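You operate a simulated robot arm through the tools that you are given. There is no shell and no other tool.

You run a simulated robot arm. Do the job below in one go: nothing can be reset, and whatever is moved stays where it is left.

Task
Get the base film running: roller switch to free, air on, shaft switch to four, then press RUN once.

It is judged by the outcome, as a careful person would: the job done as asked, and still so three seconds after it is handed in. It fails if anything else is knocked over, pushed out of place, dropped, spilled or broken.

Robot
A 6-joint arm with a two-finger gripper, fixed in place. Base frame: the origin is on the floor under the middle of its stand, x ahead of it, y to its left, z up. Units: m, degrees, N and s.
With the tool pointing down near the work surface it reaches from about 0.14 to 0.68 m from the base axis. Its first joint turns from -66.0 to 66.0 degrees. Payload 2.45 kg.
The tool frame sits at the grasp point between the pads (the TCP): z along the fingers, y along the line on which they close. The tips reach 0.03 m beyond it. The gripper opens to 0.106 m; its body begins 0.079 m behind the TCP.
Orientation is told as [roll, pitch, yaw] about the base's x, y, z axes, in that order, counted from this pose: with the fingers straight down and closing along the base's y, the tool's x points along the base's -x, its y along +y and its z along -z.

Tools
- The arm moves only by the tool jog_arm. Its argument "plan" is a list of rows, each a list of 2 entries, a list of its own where there are three numbers: the shift along the base's x, y, z in mm, then the turn, a rotation vector about the base's x, y, z in degrees. In form: [[[x, y, z], [rx, ry, rz]], ...]. A call has 1 to 20 rows; each row is the pose to reach, as a shift and turn from the pose commanded when the call began. "hand" is the opening in per cent of the stroke, from 0 (shut) to 100 (fully open), set as the call begins (left out, the last holds). Each row takes 0.2 s and may step no farther than 0.05 m and 8.6 degrees from the row before; otherwise, or with a gripper value out of range, the whole call is refused. Where a pose cannot be reached the arm comes as near as it can. A force on the tool above 40 N (or 10 N above the force at the start of the call, whichever is more), or a blocked arm, ends the call early, and 0.2 s more pass. The fingers move at their own pace (about 0.153 m/s each) and stop on an object; they squeeze with about 34 N. The grip force told is the motor's: it shows also when the fingers shut on nothing. Time passes only in rows, and 0.2 s behind the last, so rows that repeat a pose let the fingers close. It gives the time, the measured TCP pose, the force on the tool (base axes), the opening and the grip force at its end, in the units of the frame above (readings bear some noise), with the torque about the TCP (base axes, N m) and any sound that the robot's microphone picked up.
- Cameras (640 x 400 px; columns grow to the right, rows downward): "scene" is fixed at [0.0949, 0.4374, 1.4191]; the picture's right is [-0.41, -0.91, 0.00], its down [-0.48, 0.22, -0.85] and it looks along [0.78, -0.35, -0.53] (base axes); focal length 340 px, centre (320, 200). "wrist" rides on the gripper at [0.076, -0.002, -0.106] in the tool frame; the picture's right is [0.02, 1.00, 0.00], its down [-0.78, 0.02, -0.62] and it looks along [-0.62, 0.01, 0.78] (tool axes); focal length 247 px, centre (320, 200). There is no depth. A picture from a camera that has moved, and an enlarged one, comes with that camera's place and axes in the base frame and with its lens. The place of the scene camera against the robot may be out by one fixed shift of up to 0.025 m in any direction.
- camera(camera): a new picture of that camera. The clock stands still meanwhile.
- zoom(camera, box): a new picture of the part [left, top, right, bottom] of that camera's present view, enlarged. The clock stands still meanwhile.
- job_done(): hands the job in; it is judged then, once.

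Nothing tells you positions but the pictures and the camera data. Unless the task says otherwise, let go and move clear before handing in.

The tools are called after "Call:" as a command line: name --argument value ..., lists and objects as JSON in quotes. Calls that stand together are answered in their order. jog_arm: Moves the arm, as the interface text tells. Its arguments: {"type":"object","properties":{"plan":{"type":"array"},"hand":{"type":"number"}},"required":["plan"]} The other tools are called the same way: camera (camera) takes a picture; zoom (camera, box) takes an enlarged picture of a part of a camera's view; job_done () hands the job in.

At the start:

```text
time: 0.0
tool_pos: [0.2764, 0.1442, 1.2021]
tcp_rot: [0.0, 0.0, 0.0]
force: [0.4, -0.6, 0.1]
moment: [-0.01, 0.01, 0.0]
width: 0.1058
finger_force: 0.0
```

scene: 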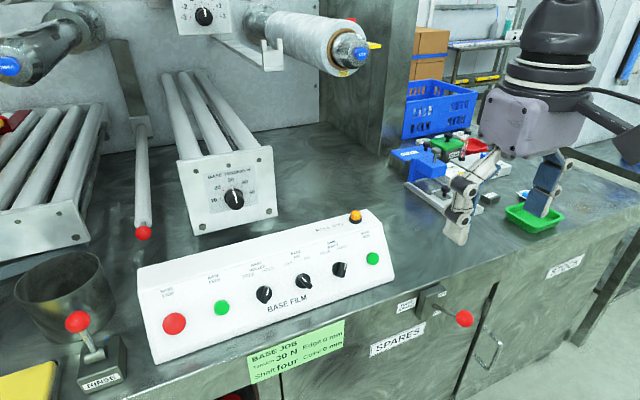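
wrist: 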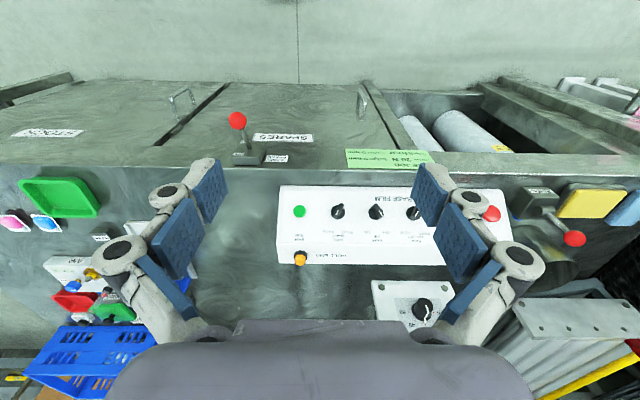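

I see a white BASE FILM panel with a stop button, three rotary selectors and two green buttons, with a job note below it. I'll zoom in to read the labels first.

Call:
zoom --camera "scene" --box '[130, 200, 400, 369]'

Call:
zoom --camera "wrist" --box '[260, 150, 520, 312]'

Call:
zoom --camera "scene" --box '[220, 200, 400, 312]'

```text
2.37 times, centred on (265, 284) of scene
camera zoom: at [0.0949, 0.4374, 1.4191], right [-0.41, -0.91, 0.0], down [-0.48, 0.22, -0.85], along [0.78, -0.35, -0.53], focal length 804 px, centre (450, 0)
```

zoom: 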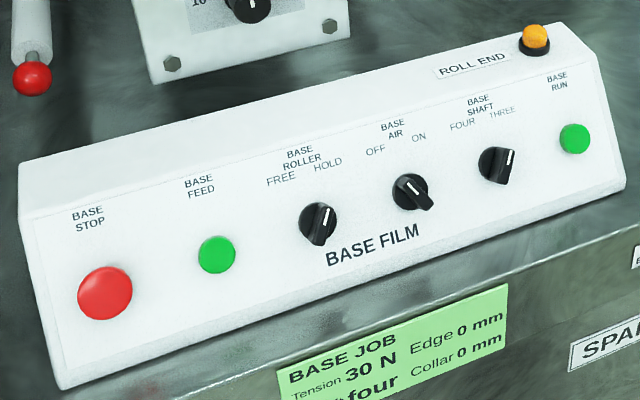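

```text
2.46 times, centred on (390, 231) of wrist
camera zoom: at [0.2009, 0.142, 1.3085], right [-0.02, 1.0, 0.0], down [0.78, 0.02, 0.62], along [0.62, 0.01, -0.78], focal length 608 px, centre (148, 124)
```

zoom: 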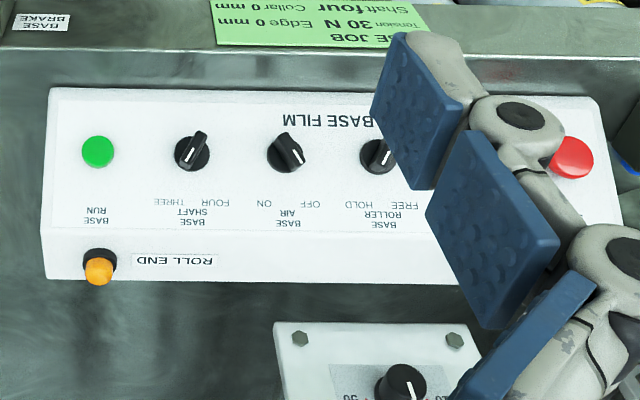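

```text
3.56 times, centred on (310, 256) of scene
camera zoom: at [0.0949, 0.4374, 1.4191], right [-0.41, -0.91, 0.0], down [-0.48, 0.22, -0.85], along [0.78, -0.35, -0.53], focal length 1208 px, centre (356, 1)
```

zoom: 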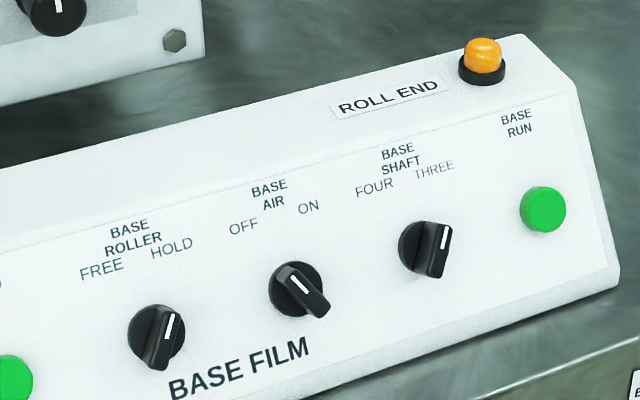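

The knobs sit along a sloped panel facing the robot: roller is at HOLD, air at OFF, shaft at THREE. By my estimate RUN is near (0.57, 0.10, 0.89) and the knobs are near y = 0.19, 0.275 and 0.36. I'll tilt the tool toward the panel and move closer for a better triangulation.

Call:
jog_arm --plan '[[[15, 12, -20], [0, -7, 0]], [[30, 25, -45], [0, -14, 0]], [[50, 40, -70], [0, -21, 0]], [[65, 55, -95], [0, -28, 0]], [[80, 70, -120], [0, -34, 0]], [[90, 86, -140], [0, -40, 0]], [[90, 86, -140], [0, -40, 0]]]' --hand 100

Call:
camera --camera "wrist"

Call:
camera --camera "scene"

```text
time: 1.6
tool_pos: [0.3658, 0.2316, 1.0638]
tcp_rot: [0.0, -40.1, 0.0]
force: [0.3, -0.1, 0.4]
moment: [0.0, -0.03, 0.0]
width: 0.106
finger_force: 0.1
```

```text
taken
camera wrist: at [0.2393, 0.2296, 1.0961], right [-0.02, 1.0, -0.01], down [0.2, 0.02, 0.98], along [0.98, 0.01, -0.2], focal length 247 px, centre (320, 200)
```

wrist: 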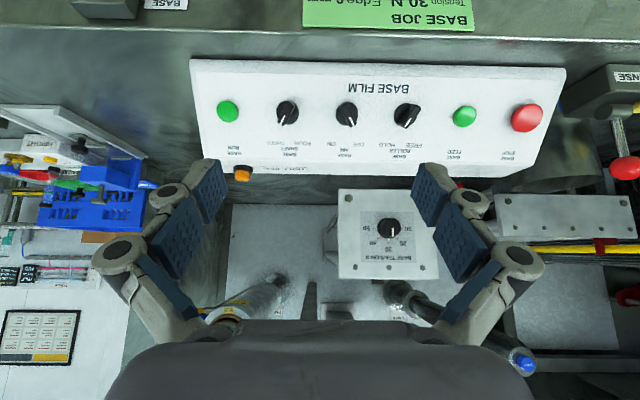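

```text
taken
```

scene: 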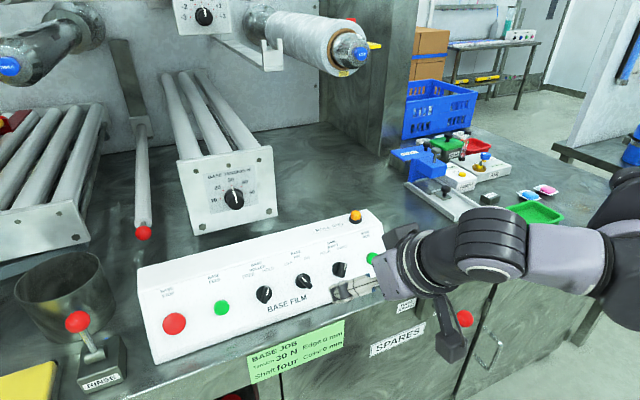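

The triangulation puts the RUN button at about (0.549, 0.105, 0.911). I'll zoom in on the wrist view to work out the panel's slope and the knob angles.

Call:
zoom --camera "wrist" --box '[180, 45, 420, 195]'

Call:
zoom --camera "wrist" --box '[260, 80, 440, 192]'

Call:
zoom --camera "wrist" --box '[80, 150, 560, 400]'

Call:
zoom --camera "scene" --box '[240, 200, 480, 350]'

```text
2.67 times, centred on (300, 120) of wrist
camera zoom: at [0.2393, 0.2296, 1.0961], right [-0.02, 1.0, -0.01], down [0.2, 0.02, 0.98], along [0.98, 0.01, -0.2], focal length 659 px, centre (373, 413)
```

zoom: 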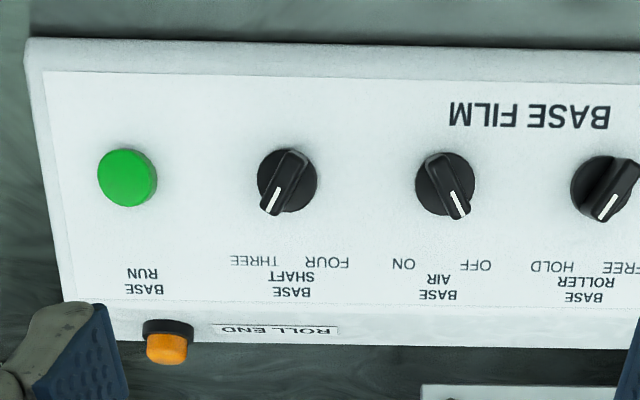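

```text
3.56 times, centred on (350, 136) of wrist
camera zoom: at [0.2393, 0.2296, 1.0961], right [-0.02, 1.0, -0.01], down [0.2, 0.02, 0.98], along [0.98, 0.01, -0.2], focal length 878 px, centre (213, 428)
```

zoom: 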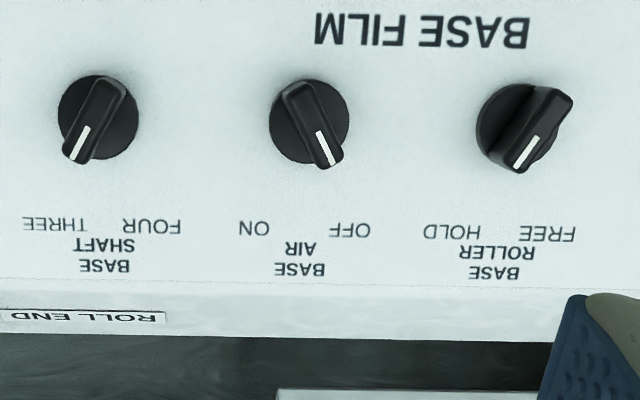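

```text
1.33 times, centred on (320, 275) of wrist
camera zoom: at [0.2393, 0.2296, 1.0961], right [-0.02, 1.0, -0.01], down [0.2, 0.02, 0.98], along [0.98, 0.01, -0.2], focal length 329 px, centre (320, 100)
```

zoom: 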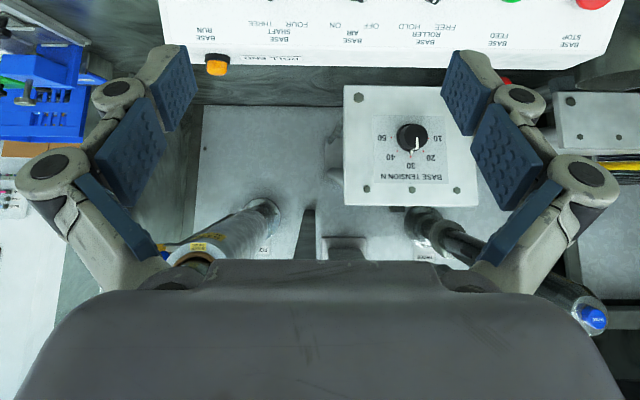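

```text
2.67 times, centred on (360, 275) of scene
camera zoom: at [0.0949, 0.4374, 1.4191], right [-0.41, -0.91, 0.0], down [-0.48, 0.22, -0.85], along [0.78, -0.35, -0.53], focal length 906 px, centre (213, 0)
```

zoom: 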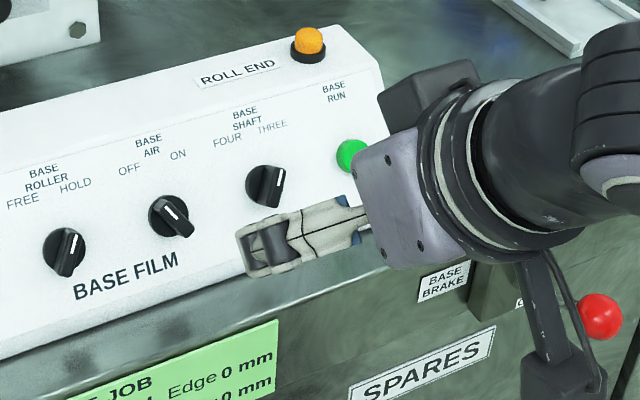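

The panel face slopes about 59° from horizontal and I'm seeing it nearly face-on. The knobs sit at about y = 0.186, 0.268 and 0.350, with their pointers about ±30° from vertical. Next I'll line the tool up with the panel normal in front of the roller knob, 10 cm off, and look closely.

Call:
jog_arm --plan '[[[20, 24, -20], [0, -4, 0]], [[40, 48, -41], [0, -8, 0]], [[60, 72, -61], [0, -12, 0]], [[80, 96, -82], [0, -16, 0]], [[100, 118, -102], [0, -18.6, 0]], [[100, 118, -102], [0, -18.6, 0]]]' --hand 38

Call:
camera --camera "wrist"

Call:
camera --camera "scene"

```text
time: 3.0
tool_pos: [0.4686, 0.3491, 0.9608]
tcp_rot: [0.0, -58.7, -0.1]
force: [-0.8, 0.3, -1.5]
moment: [0.05, -0.05, 0.02]
width: 0.0401
finger_force: 0.0
```

```text
taken
camera wrist: at [0.3388, 0.3471, 0.9508], right [-0.01, 1.0, -0.02], down [-0.12, 0.02, 0.99], along [0.99, 0.01, 0.12], focal length 247 px, centre (320, 200)
```

wrist: 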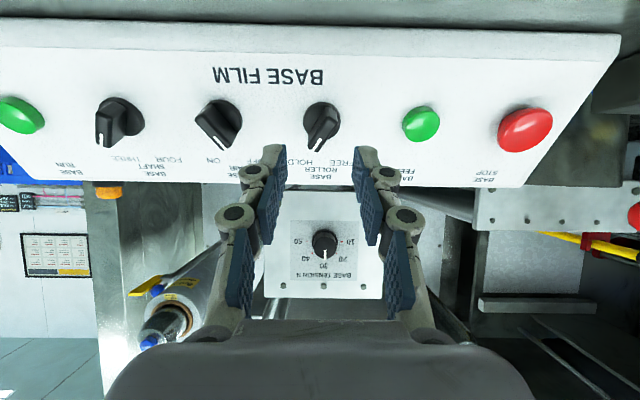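

```text
taken
```

scene: 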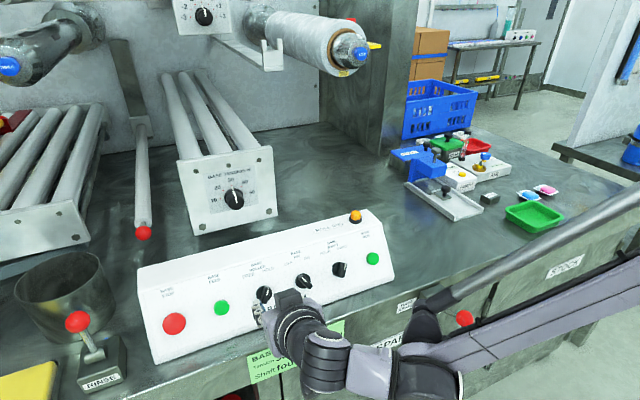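

The tool is lined up in front of the roller knob. I'll zoom in to get the knob's exact centre, its height and the pointer angle.

Call:
zoom --camera "wrist" --box '[240, 70, 400, 170]'

Call:
zoom --camera "wrist" --box '[80, 70, 240, 170]'

Call:
zoom --camera "scene" --box '[220, 230, 400, 342]'

Call:
zoom --camera "wrist" --box '[180, 130, 460, 330]'

```text
4.00 times, centred on (320, 120) of wrist
camera zoom: at [0.3388, 0.3471, 0.9508], right [-0.01, 1.0, -0.02], down [-0.12, 0.02, 0.99], along [0.99, 0.01, 0.12], focal length 988 px, centre (320, 520)
```

zoom: 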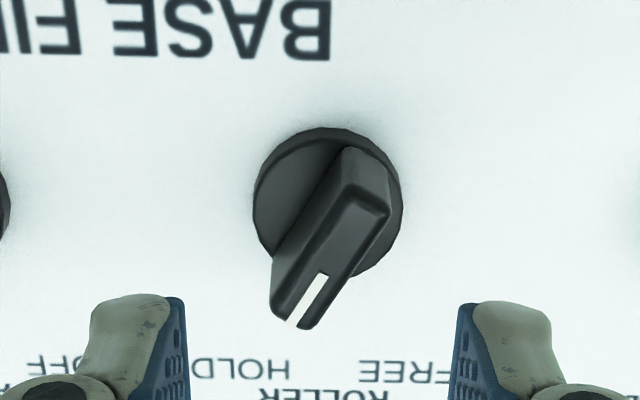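

```text
4.00 times, centred on (160, 120) of wrist
camera zoom: at [0.3388, 0.3471, 0.9508], right [-0.01, 1.0, -0.02], down [-0.12, 0.02, 0.99], along [0.99, 0.01, 0.12], focal length 988 px, centre (960, 520)
```

zoom: 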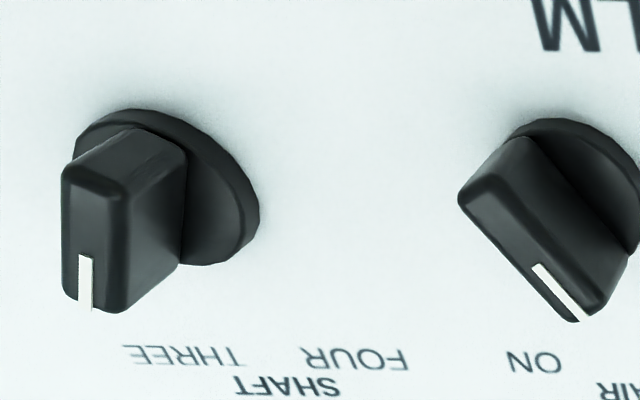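

```text
3.56 times, centred on (310, 286) of scene
camera zoom: at [0.0949, 0.4374, 1.4191], right [-0.41, -0.91, 0.0], down [-0.48, 0.22, -0.85], along [0.78, -0.35, -0.53], focal length 1208 px, centre (356, -106)
```

zoom: 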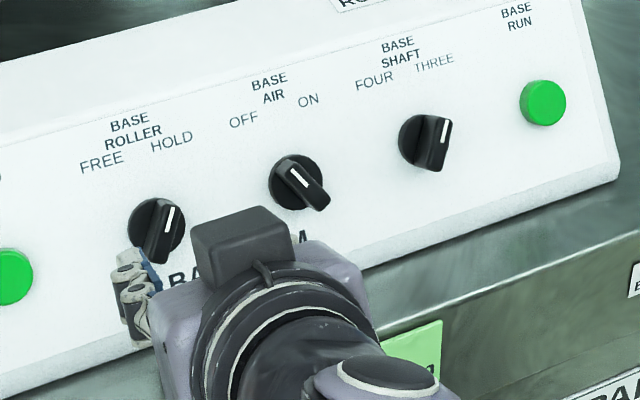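

```text
2.00 times, centred on (320, 230) of wrist
camera zoom: at [0.3388, 0.3471, 0.9508], right [-0.01, 1.0, -0.02], down [-0.12, 0.02, 0.99], along [0.99, 0.01, 0.12], focal length 494 px, centre (320, 140)
```

zoom: 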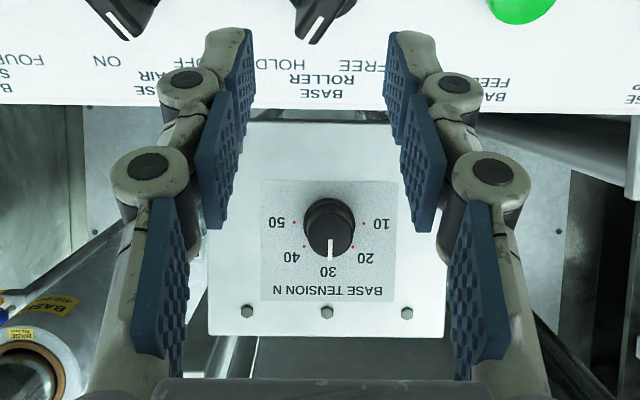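

The roller knob's axis meets the face at about (0.552, 0.350, 0.911). Its grip bar stands about 26 mm off the face and points about 30° to the operator's right, at HOLD. I'll roll the gripper 30° to match the bar before moving in.

Call:
jog_arm --plan '[[[0, 0, 0], [6.4, 0, -3.9]], [[0, 1, 0], [12.8, 0, -7.8]], [[0.4, 1, 0.7], [19.2, 0, -11.7]], [[0.4, 1, 0.7], [25.6, 0, -15.6]], [[0.4, 1, 0.7], [25.6, 0, -15.6]]]' --hand 38

Call:
zoom --camera "wrist" --box '[200, 50, 440, 200]'

Call:
zoom --camera "scene" --box '[140, 200, 400, 362]'

```text
time: 4.2
tool_pos: [0.468, 0.3496, 0.96]
tcp_rot: [39.5, -47.7, -47.9]
force: [0.6, -0.4, 0.3]
moment: [0.04, -0.01, -0.03]
width: 0.0402
finger_force: 0.1
```

```text
2.67 times, centred on (320, 125) of wrist
camera zoom: at [0.3421, 0.3859, 0.9589], right [0.25, 0.88, 0.41], down [-0.17, -0.38, 0.91], along [0.95, -0.3, 0.06], focal length 659 px, centre (320, 400)
```

zoom: 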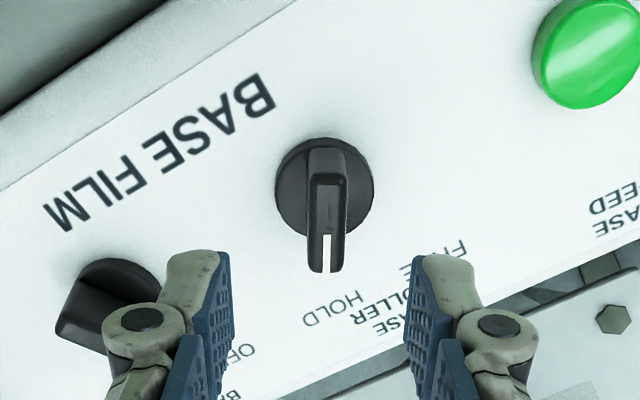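

```text
2.46 times, centred on (270, 281) of scene
camera zoom: at [0.0949, 0.4374, 1.4191], right [-0.41, -0.91, 0.0], down [-0.48, 0.22, -0.85], along [0.78, -0.35, -0.53], focal length 836 px, centre (443, 1)
```

zoom: 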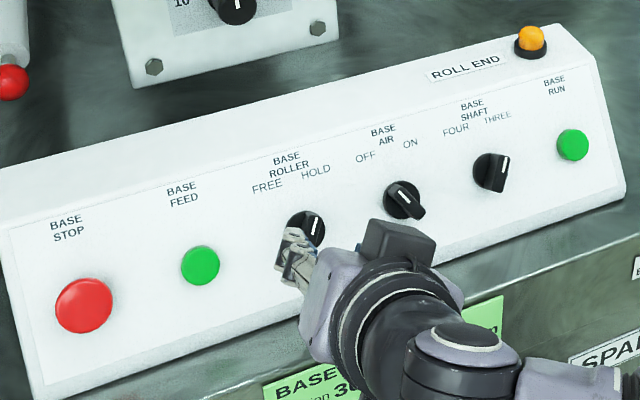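

The bar is now parallel to the pads and almost centred. I'll advance 56 mm along the panel normal so the tips straddle the bar, then check before closing.

Call:
jog_arm --plan '[[[8.8, 1, -4.7], [0, 0, 0]], [[17.4, 1, -9.9], [0, 0, 0]], [[25.9, 1, -15.1], [0, 0, 0]], [[34.5, 1, -20.3], [0, 0, 0]], [[43, 1, -25.5], [0, 0, 0]], [[48.1, 1, -28.7], [0, 0, 0]], [[48.1, 1, -28.7], [0, 0, 0]]]' --hand 38

Call:
zoom --camera "wrist" --box '[200, 80, 440, 230]'

Call:
zoom --camera "scene" --box '[140, 200, 400, 362]'

```text
time: 5.8
tool_pos: [0.5161, 0.3497, 0.9308]
tcp_rot: [39.4, -47.6, -47.9]
force: [-0.1, -0.4, -0.2]
moment: [-0.01, -0.02, 0.01]
width: 0.04
finger_force: 0.0
```

```text
2.67 times, centred on (320, 155) of wrist
camera zoom: at [0.3908, 0.3861, 0.9298], right [0.25, 0.88, 0.41], down [-0.17, -0.38, 0.91], along [0.95, -0.3, 0.06], focal length 659 px, centre (320, 320)
```

zoom: 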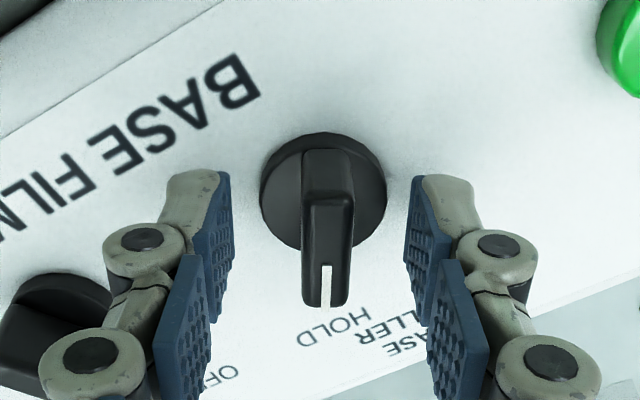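

```text
2.46 times, centred on (270, 281) of scene
camera zoom: at [0.0949, 0.4374, 1.4191], right [-0.41, -0.91, 0.0], down [-0.48, 0.22, -0.85], along [0.78, -0.35, -0.53], focal length 836 px, centre (443, 1)
```

zoom: 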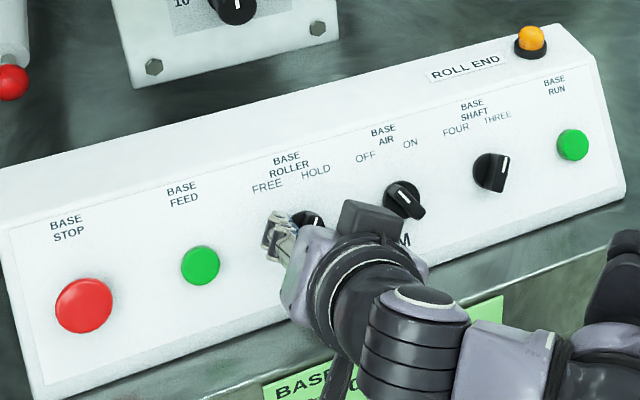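

The tips straddle the bar with clearance all round, still about 1 mm off centre sideways. I'll correct that and close.

Call:
jog_arm --plan '[[[0.3, 1, 0.5], [0, 0, 0]], [[0.3, 1, 0.5], [0, 0, 0]], [[0.3, 1, 0.5], [0, 0, 0]]]' --hand 0

Call:
zoom --camera "wrist" --box '[200, 80, 440, 230]'

```text
time: 6.6
tool_pos: [0.5154, 0.3507, 0.9317]
tcp_rot: [39.3, -47.6, -48.0]
force: [-1.6, -3.4, 3.5]
moment: [-0.14, 0.23, -0.25]
width: 0.0107
finger_force: 37.9
```

```text
2.67 times, centred on (320, 155) of wrist
camera zoom: at [0.3909, 0.3873, 0.9304], right [0.25, 0.88, 0.41], down [-0.17, -0.38, 0.91], along [0.95, -0.3, 0.06], focal length 659 px, centre (320, 320)
```

zoom: 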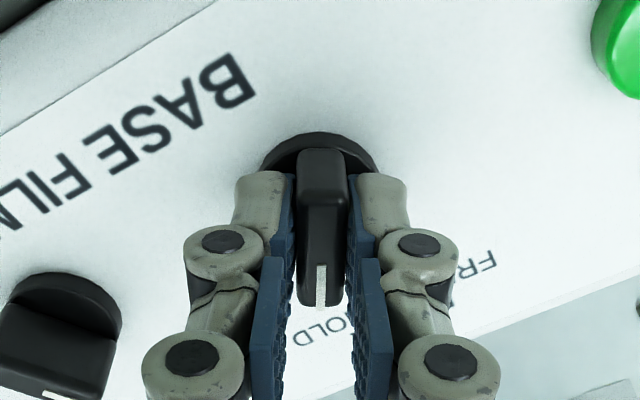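

The gripper holds the bar at 10.7 mm. I'll turn it 60° counter-clockwise, as the operator sees it, from HOLD to FREE.

Call:
jog_arm --plan '[[[0, 0, 0], [-6.4, 0, 3.9]], [[0, 0, 0], [-12.8, 0, 7.8]], [[0, 0, 0], [-19.2, 0, 11.7]], [[0, 0, 0], [-25.6, 0, 15.6]], [[0, 0, 0], [-32, 0, 19.5]], [[0, 0, 0], [-38.4, 0, 23.4]], [[0, 0, 0], [-44.8, 0, 27.3]], [[0, 0, 0], [-51.2, 0, 31.2]], [[0, 0, 0], [-51.2, 0, 31.2]]]' --hand 0

Call:
zoom --camera "wrist" --box '[200, 80, 440, 230]'

Call:
zoom --camera "scene" --box '[140, 200, 400, 362]'

```text
time: 8.6
tool_pos: [0.5154, 0.3505, 0.9313]
tcp_rot: [-39.3, -47.6, 48.0]
force: [4.0, -3.1, -9.0]
moment: [0.35, -0.21, 0.41]
width: 0.0105
finger_force: 38.3
```

```text
2.67 times, centred on (320, 155) of wrist
camera zoom: at [0.3918, 0.3106, 0.9321], right [-0.27, 0.85, -0.44], down [-0.18, 0.41, 0.9], along [0.95, 0.32, 0.04], focal length 659 px, centre (320, 320)
```

zoom: 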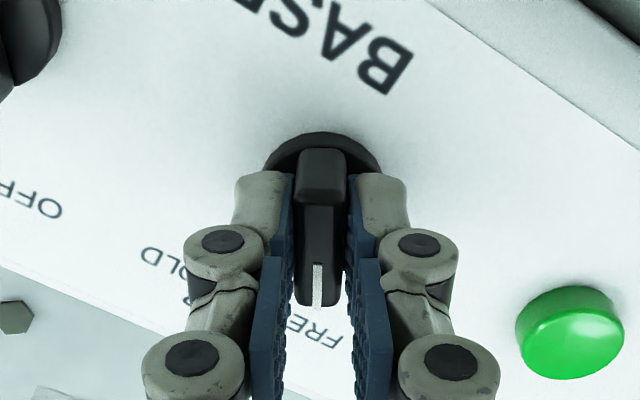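

```text
2.46 times, centred on (270, 281) of scene
camera zoom: at [0.0952, 0.4374, 1.4191], right [-0.41, -0.91, 0.0], down [-0.48, 0.22, -0.85], along [0.78, -0.35, -0.53], focal length 836 px, centre (443, 1)
```

zoom: 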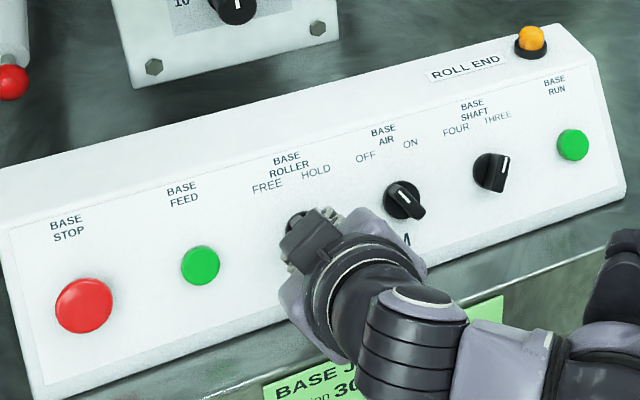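

The pointer turned with the gripper toward FREE. I'll open, back straight off along the panel normal, and check the setting.

Call:
jog_arm --plan '[[[0, 0, 0], [0, 0, 0]], [[0, 0, 0], [0, 0, 0]], [[-17, 0, 10.4], [0, 0, 0]], [[-34, 0, 20.8], [0, 0, 0]], [[-51, 0, 31.2], [0, 0, 0]], [[-51, 0, 31.2], [0, 0, 0]]]' --hand 38

Call:
zoom --camera "wrist" --box '[120, 20, 440, 220]'

Call:
zoom --camera "scene" --box '[140, 200, 400, 362]'

```text
time: 10.0
tool_pos: [0.464, 0.3513, 0.9628]
tcp_rot: [-39.3, -47.7, 47.9]
force: [0.2, -0.1, -1.2]
moment: [0.02, 0.0, -0.01]
width: 0.0404
finger_force: 0.1
```

```text
2.00 times, centred on (280, 120) of wrist
camera zoom: at [0.3401, 0.3124, 0.9631], right [-0.27, 0.86, -0.44], down [-0.18, 0.41, 0.9], along [0.95, 0.32, 0.05], focal length 494 px, centre (400, 360)
```

zoom: 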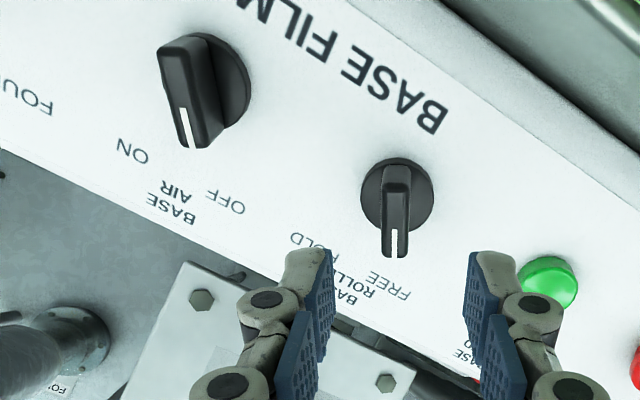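

```text
2.46 times, centred on (270, 281) of scene
camera zoom: at [0.0949, 0.4374, 1.4191], right [-0.41, -0.91, 0.0], down [-0.48, 0.22, -0.85], along [0.78, -0.35, -0.53], focal length 836 px, centre (443, 1)
```

zoom: 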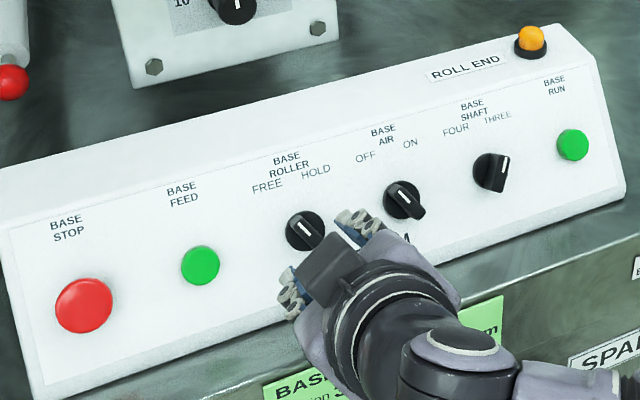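

The roller now reads FREE and stays there. The air knob is at y ≈ 0.268 and its bar points left at OFF, so it already matches this gripper roll. I'll shift 82 mm along −y and check alignment.

Call:
jog_arm --plan '[[[0, -28, 0], [0, 0, 0]], [[0, -56, 0.5], [0, 0, 0]], [[0.6, -82.5, 1], [0, 0, 0]], [[0.6, -82.5, 1], [0, 0, 0]]]' --hand 38

Call:
zoom --camera "wrist" --box '[200, 50, 440, 200]'

Call:
zoom --camera "scene" --box '[140, 200, 400, 362]'

```text
time: 11.0
tool_pos: [0.4638, 0.27, 0.9663]
tcp_rot: [-39.4, -47.7, 47.9]
force: [-0.4, 0.2, 0.2]
moment: [0.02, -0.02, -0.02]
width: 0.0403
finger_force: 0.1
```

```text
2.67 times, centred on (320, 125) of wrist
camera zoom: at [0.341, 0.2295, 0.9654], right [-0.27, 0.86, -0.44], down [-0.18, 0.41, 0.9], along [0.95, 0.32, 0.05], focal length 659 px, centre (320, 400)
```

zoom: 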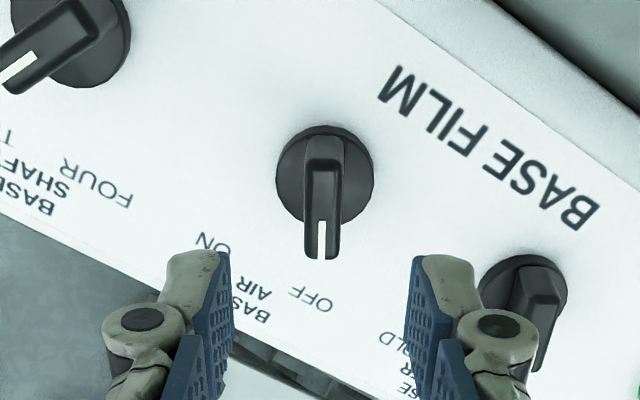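

```text
2.46 times, centred on (270, 281) of scene
camera zoom: at [0.0949, 0.4374, 1.4191], right [-0.41, -0.91, 0.0], down [-0.48, 0.22, -0.85], along [0.78, -0.35, -0.53], focal length 836 px, centre (443, 1)
```

zoom: 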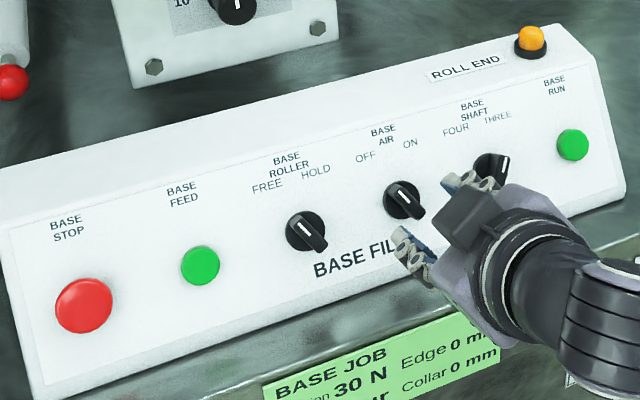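

Alignment on the air knob is good. I'll advance 61 mm along the normal and check before gripping.

Call:
jog_arm --plan '[[[10, 0, -6.1], [0, 0, 0]], [[20, 0, -12.2], [0, 0, 0]], [[30, 0, -18.3], [0, 0, 0]], [[40, 0, -24.4], [0, 0, 0]], [[48, 0, -29.3], [0, 0, 0]], [[52.3, 0, -31.9], [0, 0, 0]], [[52.3, 0, -31.9], [0, 0, 0]]]' --hand 38

Call:
zoom --camera "wrist" --box '[200, 80, 440, 230]'

```text
time: 12.6
tool_pos: [0.5183, 0.2683, 0.9325]
tcp_rot: [-39.4, -47.6, 48.0]
force: [-0.5, 0.2, -0.5]
moment: [0.0, -0.01, 0.02]
width: 0.04
finger_force: 0.1
```

```text
2.67 times, centred on (320, 155) of wrist
camera zoom: at [0.3937, 0.2286, 0.9329], right [-0.27, 0.86, -0.44], down [-0.18, 0.41, 0.9], along [0.95, 0.32, 0.05], focal length 659 px, centre (320, 320)
```

zoom: 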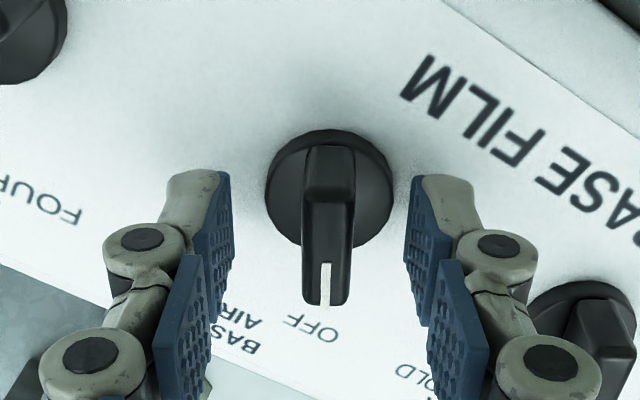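

The tips straddle the air knob's bar. I'll close with a 1 mm sideways correction.

Call:
jog_arm --plan '[[[-0.3, 1, -0.5], [0, 0, 0]], [[-0.3, 1, -0.5], [0, 0, 0]], [[-0.3, 1, -0.5], [0, 0, 0]]]' --hand 0

Call:
zoom --camera "wrist" --box '[200, 80, 440, 230]'

```text
time: 13.4
tool_pos: [0.5175, 0.2705, 0.9325]
tcp_rot: [-39.2, -47.7, 48.0]
force: [-3.1, 5.7, -2.3]
moment: [0.08, 0.7, 0.12]
width: 0.0106
finger_force: 38.2
```

```text
2.67 times, centred on (320, 155) of wrist
camera zoom: at [0.393, 0.2299, 0.9324], right [-0.27, 0.86, -0.44], down [-0.18, 0.4, 0.9], along [0.95, 0.32, 0.05], focal length 659 px, centre (320, 320)
```

zoom: 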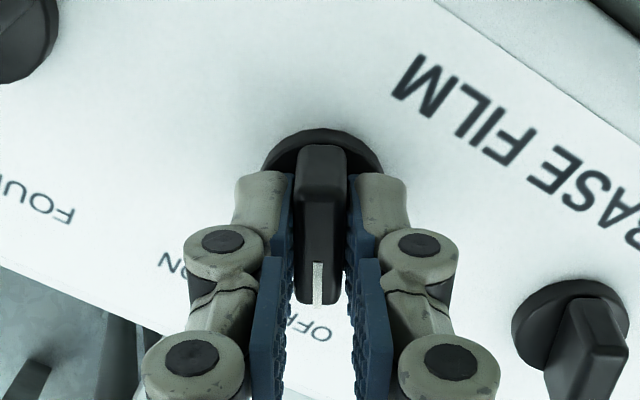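

The bar is gripped. I'll turn it 60° clockwise, as the operator sees it, from OFF to ON.

Call:
jog_arm --plan '[[[0, 0, 0], [6.4, 0, -3.9]], [[0, 0, 0], [12.8, 0, -7.8]], [[0, 0, 0], [19.2, 0, -11.7]], [[0, 0, 0], [25.6, 0, -15.6]], [[0, 0, 0], [32, 0, -19.5]], [[0, 0, 0], [38.4, 0, -23.4]], [[0, 0, 0], [44.8, 0, -27.3]], [[0, 0, 0], [51.2, 0, -31.2]], [[0, 0, 0], [51.2, 0, -31.2]]]' --hand 0

Call:
zoom --camera "wrist" --box '[200, 80, 440, 230]'

```text
time: 15.4
tool_pos: [0.5177, 0.269, 0.9315]
tcp_rot: [39.4, -47.6, -48.0]
force: [-8.5, -5.4, 10.7]
moment: [-0.53, -0.72, -0.69]
width: 0.0109
finger_force: 38.2
```

```text
2.67 times, centred on (320, 155) of wrist
camera zoom: at [0.3923, 0.3057, 0.9307], right [0.25, 0.88, 0.41], down [-0.17, -0.38, 0.91], along [0.95, -0.3, 0.06], focal length 659 px, centre (320, 320)
```

zoom: 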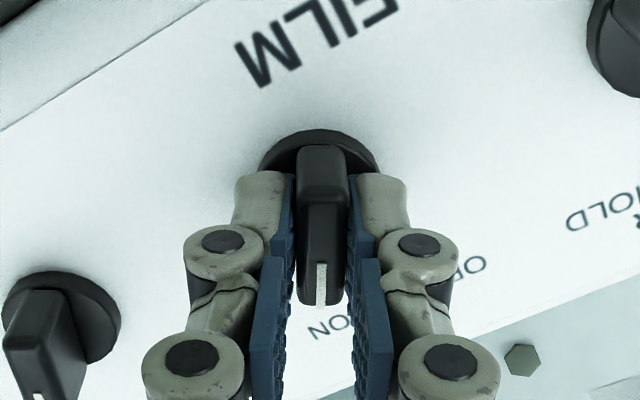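

The air knob turned with the gripper toward ON. I'll open, back off and check.

Call:
jog_arm --plan '[[[0, 0, 0], [0, 0, 0]], [[0, 0, 0], [0, 0, 0]], [[-17, 0, 10.4], [0, 0, 0]], [[-34, 0, 20.8], [0, 0, 0]], [[-51, 0, 31.2], [0, 0, 0]], [[-51, 0, 31.2], [0, 0, 0]]]' --hand 38

Call:
zoom --camera "wrist" --box '[120, 20, 440, 220]'

Call:
zoom --camera "scene" --box '[140, 200, 400, 362]'

```text
time: 16.8
tool_pos: [0.4675, 0.2689, 0.9652]
tcp_rot: [39.4, -47.7, -47.9]
force: [0.4, -0.3, 0.2]
moment: [0.01, 0.0, 0.04]
width: 0.0404
finger_force: 0.0
```

```text
2.00 times, centred on (280, 120) of wrist
camera zoom: at [0.3419, 0.3053, 0.9629], right [0.25, 0.88, 0.41], down [-0.17, -0.38, 0.91], along [0.95, -0.3, 0.06], focal length 494 px, centre (400, 360)
```

zoom: 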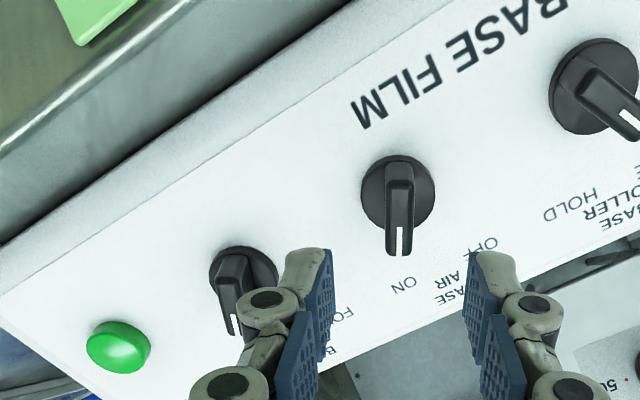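

```text
2.46 times, centred on (270, 281) of scene
camera zoom: at [0.0949, 0.4374, 1.4191], right [-0.41, -0.91, 0.0], down [-0.48, 0.22, -0.85], along [0.78, -0.35, -0.53], focal length 836 px, centre (443, 1)
```

zoom: 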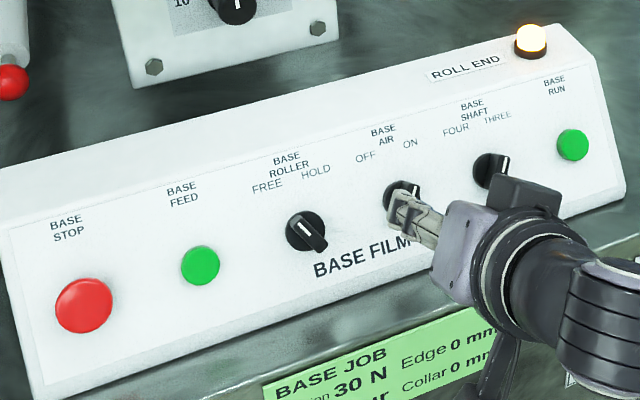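

Air is ON, and the ROLL END lamp has lit, which makes sense with the shaft still at THREE. The shaft knob has the same bar angle as this gripper roll, so I'll shift 82 mm along −y to it.

Call:
jog_arm --plan '[[[0, -28, 0], [0, 0, 0]], [[0, -56, 0], [0, 0, 0]], [[0, -82, 0], [0, 0, 0]], [[0, -82, 0], [0, 0, 0]]]' --hand 38

Call:
zoom --camera "wrist" --box '[200, 50, 440, 200]'

Call:
zoom --camera "scene" --box '[140, 200, 400, 362]'

```text
time: 17.8
tool_pos: [0.4668, 0.1881, 0.9641]
tcp_rot: [39.4, -47.7, -47.9]
force: [0.6, 0.0, -0.1]
moment: [0.0, 0.0, -0.01]
width: 0.0402
finger_force: 0.1
```

```text
2.67 times, centred on (320, 125) of wrist
camera zoom: at [0.3413, 0.2242, 0.9624], right [0.25, 0.88, 0.41], down [-0.17, -0.38, 0.91], along [0.95, -0.3, 0.06], focal length 659 px, centre (320, 400)
```

zoom: 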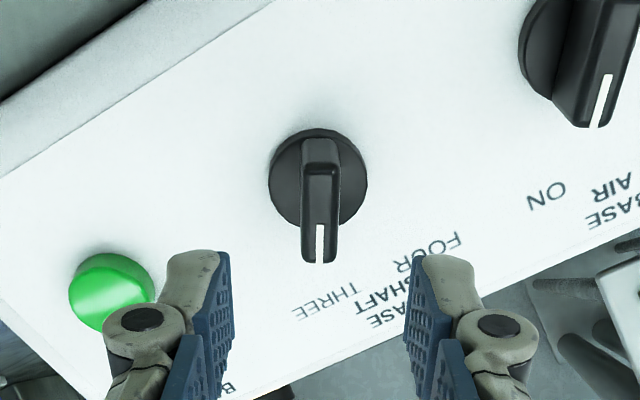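

```text
2.46 times, centred on (270, 281) of scene
camera zoom: at [0.0949, 0.4374, 1.4191], right [-0.41, -0.91, 0.0], down [-0.48, 0.22, -0.85], along [0.78, -0.35, -0.53], focal length 836 px, centre (443, 1)
```

zoom: 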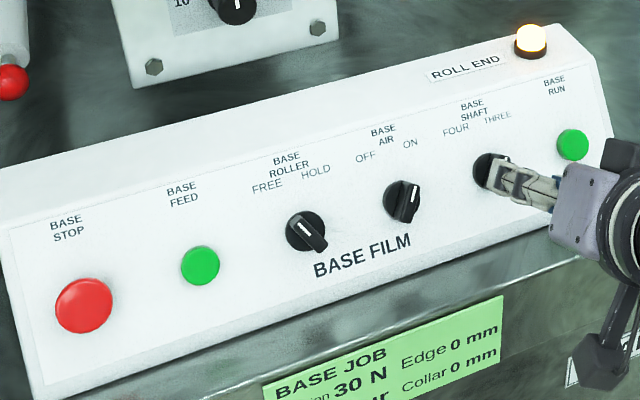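

I'm aligned on the shaft knob. I'll advance 60 mm along the normal.

Call:
jog_arm --plan '[[[10, -0.6, -6.1], [0, 0, 0]], [[20, -0.6, -12.2], [0, 0, 0]], [[30, -0.6, -18.3], [0, 0, 0]], [[40, -0.6, -24.4], [0, 0, 0]], [[47, -0.6, -28.9], [0, 0, 0]], [[51, -0.6, -31.6], [0, 0, 0]], [[51, -0.6, -31.6], [0, 0, 0]]]' --hand 38

Call:
zoom --camera "wrist" --box '[200, 80, 440, 230]'

```text
time: 19.4
tool_pos: [0.5179, 0.1859, 0.9308]
tcp_rot: [39.4, -47.6, -47.9]
force: [-0.4, 0.6, -0.4]
moment: [-0.02, -0.01, -0.02]
width: 0.0402
finger_force: 0.1
```

```text
2.67 times, centred on (320, 155) of wrist
camera zoom: at [0.3923, 0.2228, 0.9303], right [0.25, 0.88, 0.41], down [-0.17, -0.38, 0.91], along [0.95, -0.3, 0.06], focal length 659 px, centre (320, 320)
```

zoom: 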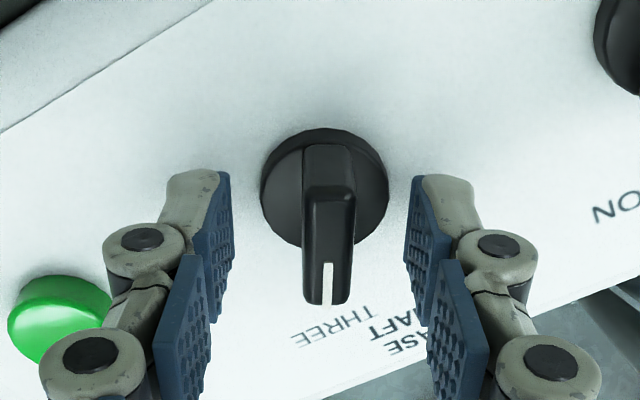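

The tips straddle the shaft bar. I'll close with a 1 mm correction.

Call:
jog_arm --plan '[[[0.3, 1, 0.5], [0, 0, 0]], [[0.3, 1, 0.5], [0, 0, 0]], [[0.3, 1, 0.5], [0, 0, 0]]]' --hand 0

Call:
zoom --camera "wrist" --box '[200, 80, 440, 230]'

```text
time: 20.2
tool_pos: [0.5168, 0.1878, 0.9317]
tcp_rot: [39.4, -47.9, -47.8]
force: [-0.9, 2.8, 10.3]
moment: [-0.18, 0.04, -0.24]
width: 0.0107
finger_force: 37.9
```

```text
2.67 times, centred on (320, 155) of wrist
camera zoom: at [0.3925, 0.2238, 0.9307], right [0.25, 0.88, 0.41], down [-0.17, -0.38, 0.91], along [0.95, -0.3, 0.06], focal length 659 px, centre (320, 320)
```

zoom: 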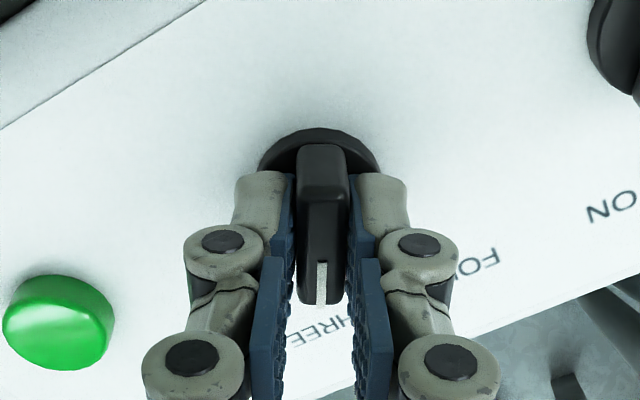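

The bar is gripped. I'll turn it 60° counter-clockwise, as the operator sees it, from THREE to FOUR.

Call:
jog_arm --plan '[[[0, 0, 0], [-6.4, 0, 3.9]], [[0, 0, 0], [-12.8, 0, 7.8]], [[0, 0, 0], [-19.2, 0, 11.7]], [[0, 0, 0], [-25.6, 0, 15.6]], [[0, 0, 0], [-32, 0, 19.5]], [[0, 0, 0], [-38.4, 0, 23.4]], [[0, 0, 0], [-44.8, 0, 27.3]], [[0, 0, 0], [-51.2, 0, 31.2]], [[0, 0, 0], [-51.2, 0, 31.2]]]' --hand 0

Call:
zoom --camera "wrist" --box '[200, 80, 440, 230]'

```text
time: 22.2
tool_pos: [0.5175, 0.1895, 0.9321]
tcp_rot: [-39.4, -47.7, 48.1]
force: [-4.5, 5.3, 9.9]
moment: [0.54, -0.7, 0.66]
width: 0.0107
finger_force: 38.5
```

```text
2.67 times, centred on (320, 155) of wrist
camera zoom: at [0.3936, 0.1486, 0.932], right [-0.27, 0.85, -0.44], down [-0.18, 0.41, 0.9], along [0.94, 0.32, 0.05], focal length 659 px, centre (320, 320)
```

zoom: 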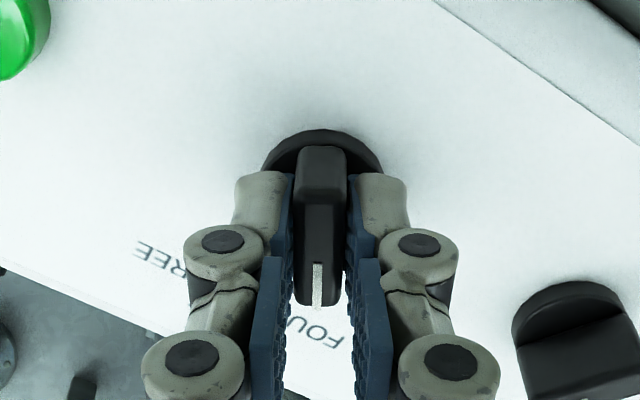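

The shaft knob turned toward FOUR. I'll open, back off and check all three settings.

Call:
jog_arm --plan '[[[0, 0, 0], [0, 0, 0]], [[0, 0, 0], [0, 0, 0]], [[-17, 0, 10.4], [0, 0, 0]], [[-34, 0, 20.8], [0, 0, 0]], [[-51, 0, 31.2], [0, 0, 0]], [[-68, 0, 41.6], [0, 0, 0]], [[-68, 0, 41.6], [0, 0, 0]]]' --hand 38

Call:
zoom --camera "wrist" --box '[120, 20, 440, 220]'

Call:
zoom --camera "scene" --box '[140, 200, 400, 362]'

```text
time: 23.8
tool_pos: [0.4484, 0.1888, 0.9737]
tcp_rot: [-39.4, -47.7, 48.0]
force: [-0.7, 0.3, 0.0]
moment: [0.02, -0.01, 0.01]
width: 0.0401
finger_force: 0.1
```

```text
2.00 times, centred on (280, 120) of wrist
camera zoom: at [0.3253, 0.1496, 0.9746], right [-0.27, 0.86, -0.44], down [-0.18, 0.41, 0.9], along [0.95, 0.32, 0.05], focal length 494 px, centre (400, 360)
```

zoom: 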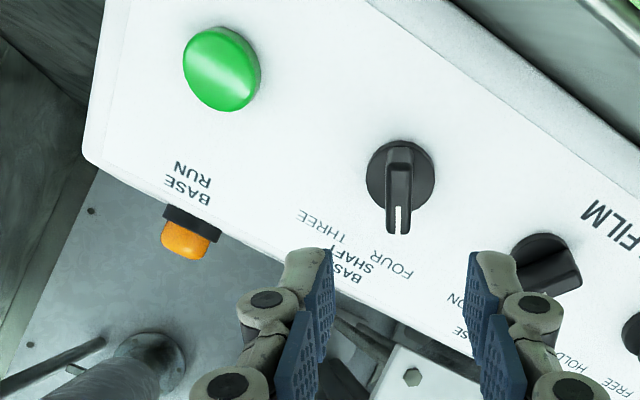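

```text
2.46 times, centred on (270, 281) of scene
camera zoom: at [0.0949, 0.4374, 1.4191], right [-0.41, -0.91, 0.0], down [-0.48, 0.22, -0.85], along [0.78, -0.35, -0.53], focal length 836 px, centre (443, 1)
```

zoom: 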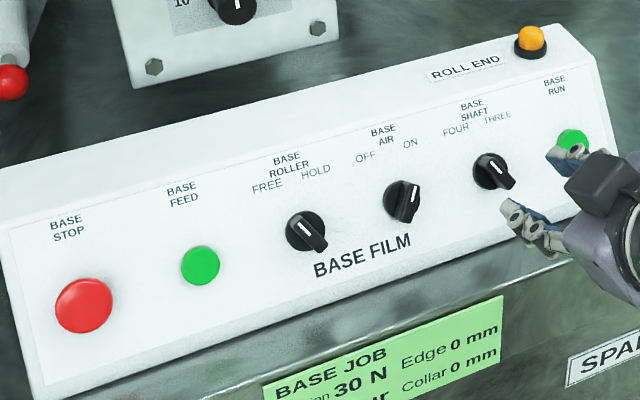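

All three switches now read FREE, ON and FOUR, and the ROLL END lamp went out. I'll close the fingers, straighten the roll and move in front of RUN, about 12 cm off the face.

Call:
jog_arm --plan '[[[0, -21, 0], [6.4, 0, -3.9]], [[0, -42, 0], [12.8, 0, -7.8]], [[-0.5, -63, -0.8], [19.2, 0, -11.7]], [[-0.9, -84.5, -1.5], [25.6, 0, -15.6]], [[-0.9, -84.5, -1.5], [25.6, 0, -15.6]]]' --hand 0

Call:
zoom --camera "wrist" --box '[200, 50, 440, 200]'

Call:
zoom --camera "scene" --box '[240, 180, 480, 330]'

```text
time: 25.0
tool_pos: [0.4494, 0.1027, 0.973]
tcp_rot: [0.2, -58.6, -0.2]
force: [-0.6, -0.4, 0.2]
moment: [0.04, -0.02, 0.0]
width: 0.0
finger_force: 28.8
```

```text
2.67 times, centred on (320, 125) of wrist
camera zoom: at [0.3192, 0.1017, 0.964], right [-0.01, 1.0, -0.02], down [-0.12, 0.01, 0.99], along [0.99, 0.01, 0.12], focal length 659 px, centre (320, 400)
```

zoom: 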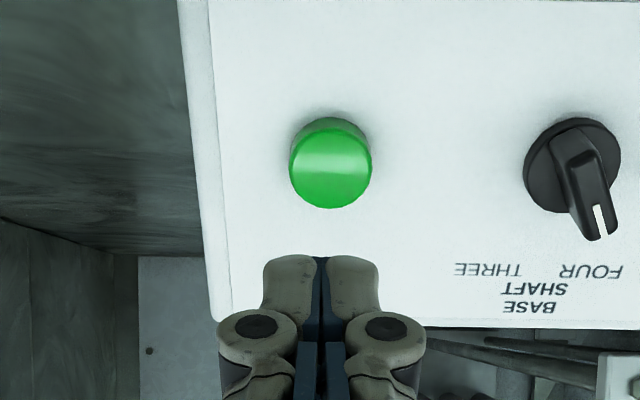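

```text
2.67 times, centred on (360, 255) of scene
camera zoom: at [0.0949, 0.4374, 1.4191], right [-0.41, -0.91, 0.0], down [-0.48, 0.22, -0.85], along [0.78, -0.35, -0.53], focal length 906 px, centre (213, 53)
```

zoom: 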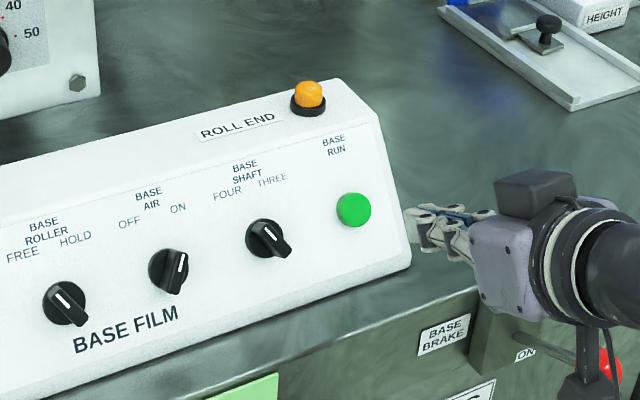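

I'm facing RUN, about 2.5 mm off in y. I'll correct that and bring the closed tips to about 15 mm from the face, short of the button.

Call:
jog_arm --plan '[[[12.8, 2.3, -7.8], [0, 0, 0]], [[25.6, 2.3, -15.6], [0, 0, 0]], [[38.4, 2.3, -23.4], [0, 0, 0]], [[51.2, 2.3, -31.3], [0, 0, 0]], [[59.8, 2.3, -36.5], [0, 0, 0]], [[59.8, 2.3, -36.5], [0, 0, 0]]]' --hand 0

Call:
zoom --camera "wrist" --box '[200, 80, 440, 230]'

Call:
zoom --camera "scene" --box '[300, 200, 460, 300]'

```text
time: 26.4
tool_pos: [0.5091, 0.1048, 0.934]
tcp_rot: [0.0, -58.6, 0.0]
force: [0.9, 0.3, 1.5]
moment: [-0.01, 0.0, -0.01]
width: 0.0
finger_force: 28.0
```

```text
2.67 times, centred on (320, 155) of wrist
camera zoom: at [0.3793, 0.1037, 0.9264], right [-0.01, 1.0, -0.02], down [-0.12, 0.02, 0.99], along [0.99, 0.01, 0.12], focal length 659 px, centre (320, 320)
```

zoom: 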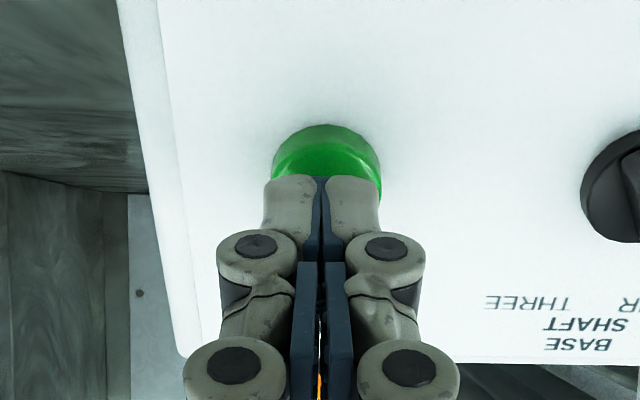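

```text
4.00 times, centred on (380, 250) of scene
camera zoom: at [0.0949, 0.4374, 1.4191], right [-0.41, -0.91, 0.0], down [-0.48, 0.22, -0.85], along [0.78, -0.35, -0.53], focal length 1359 px, centre (80, 0)
```

zoom: 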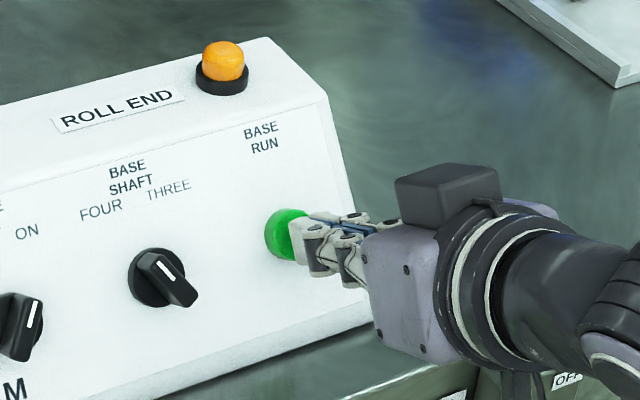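

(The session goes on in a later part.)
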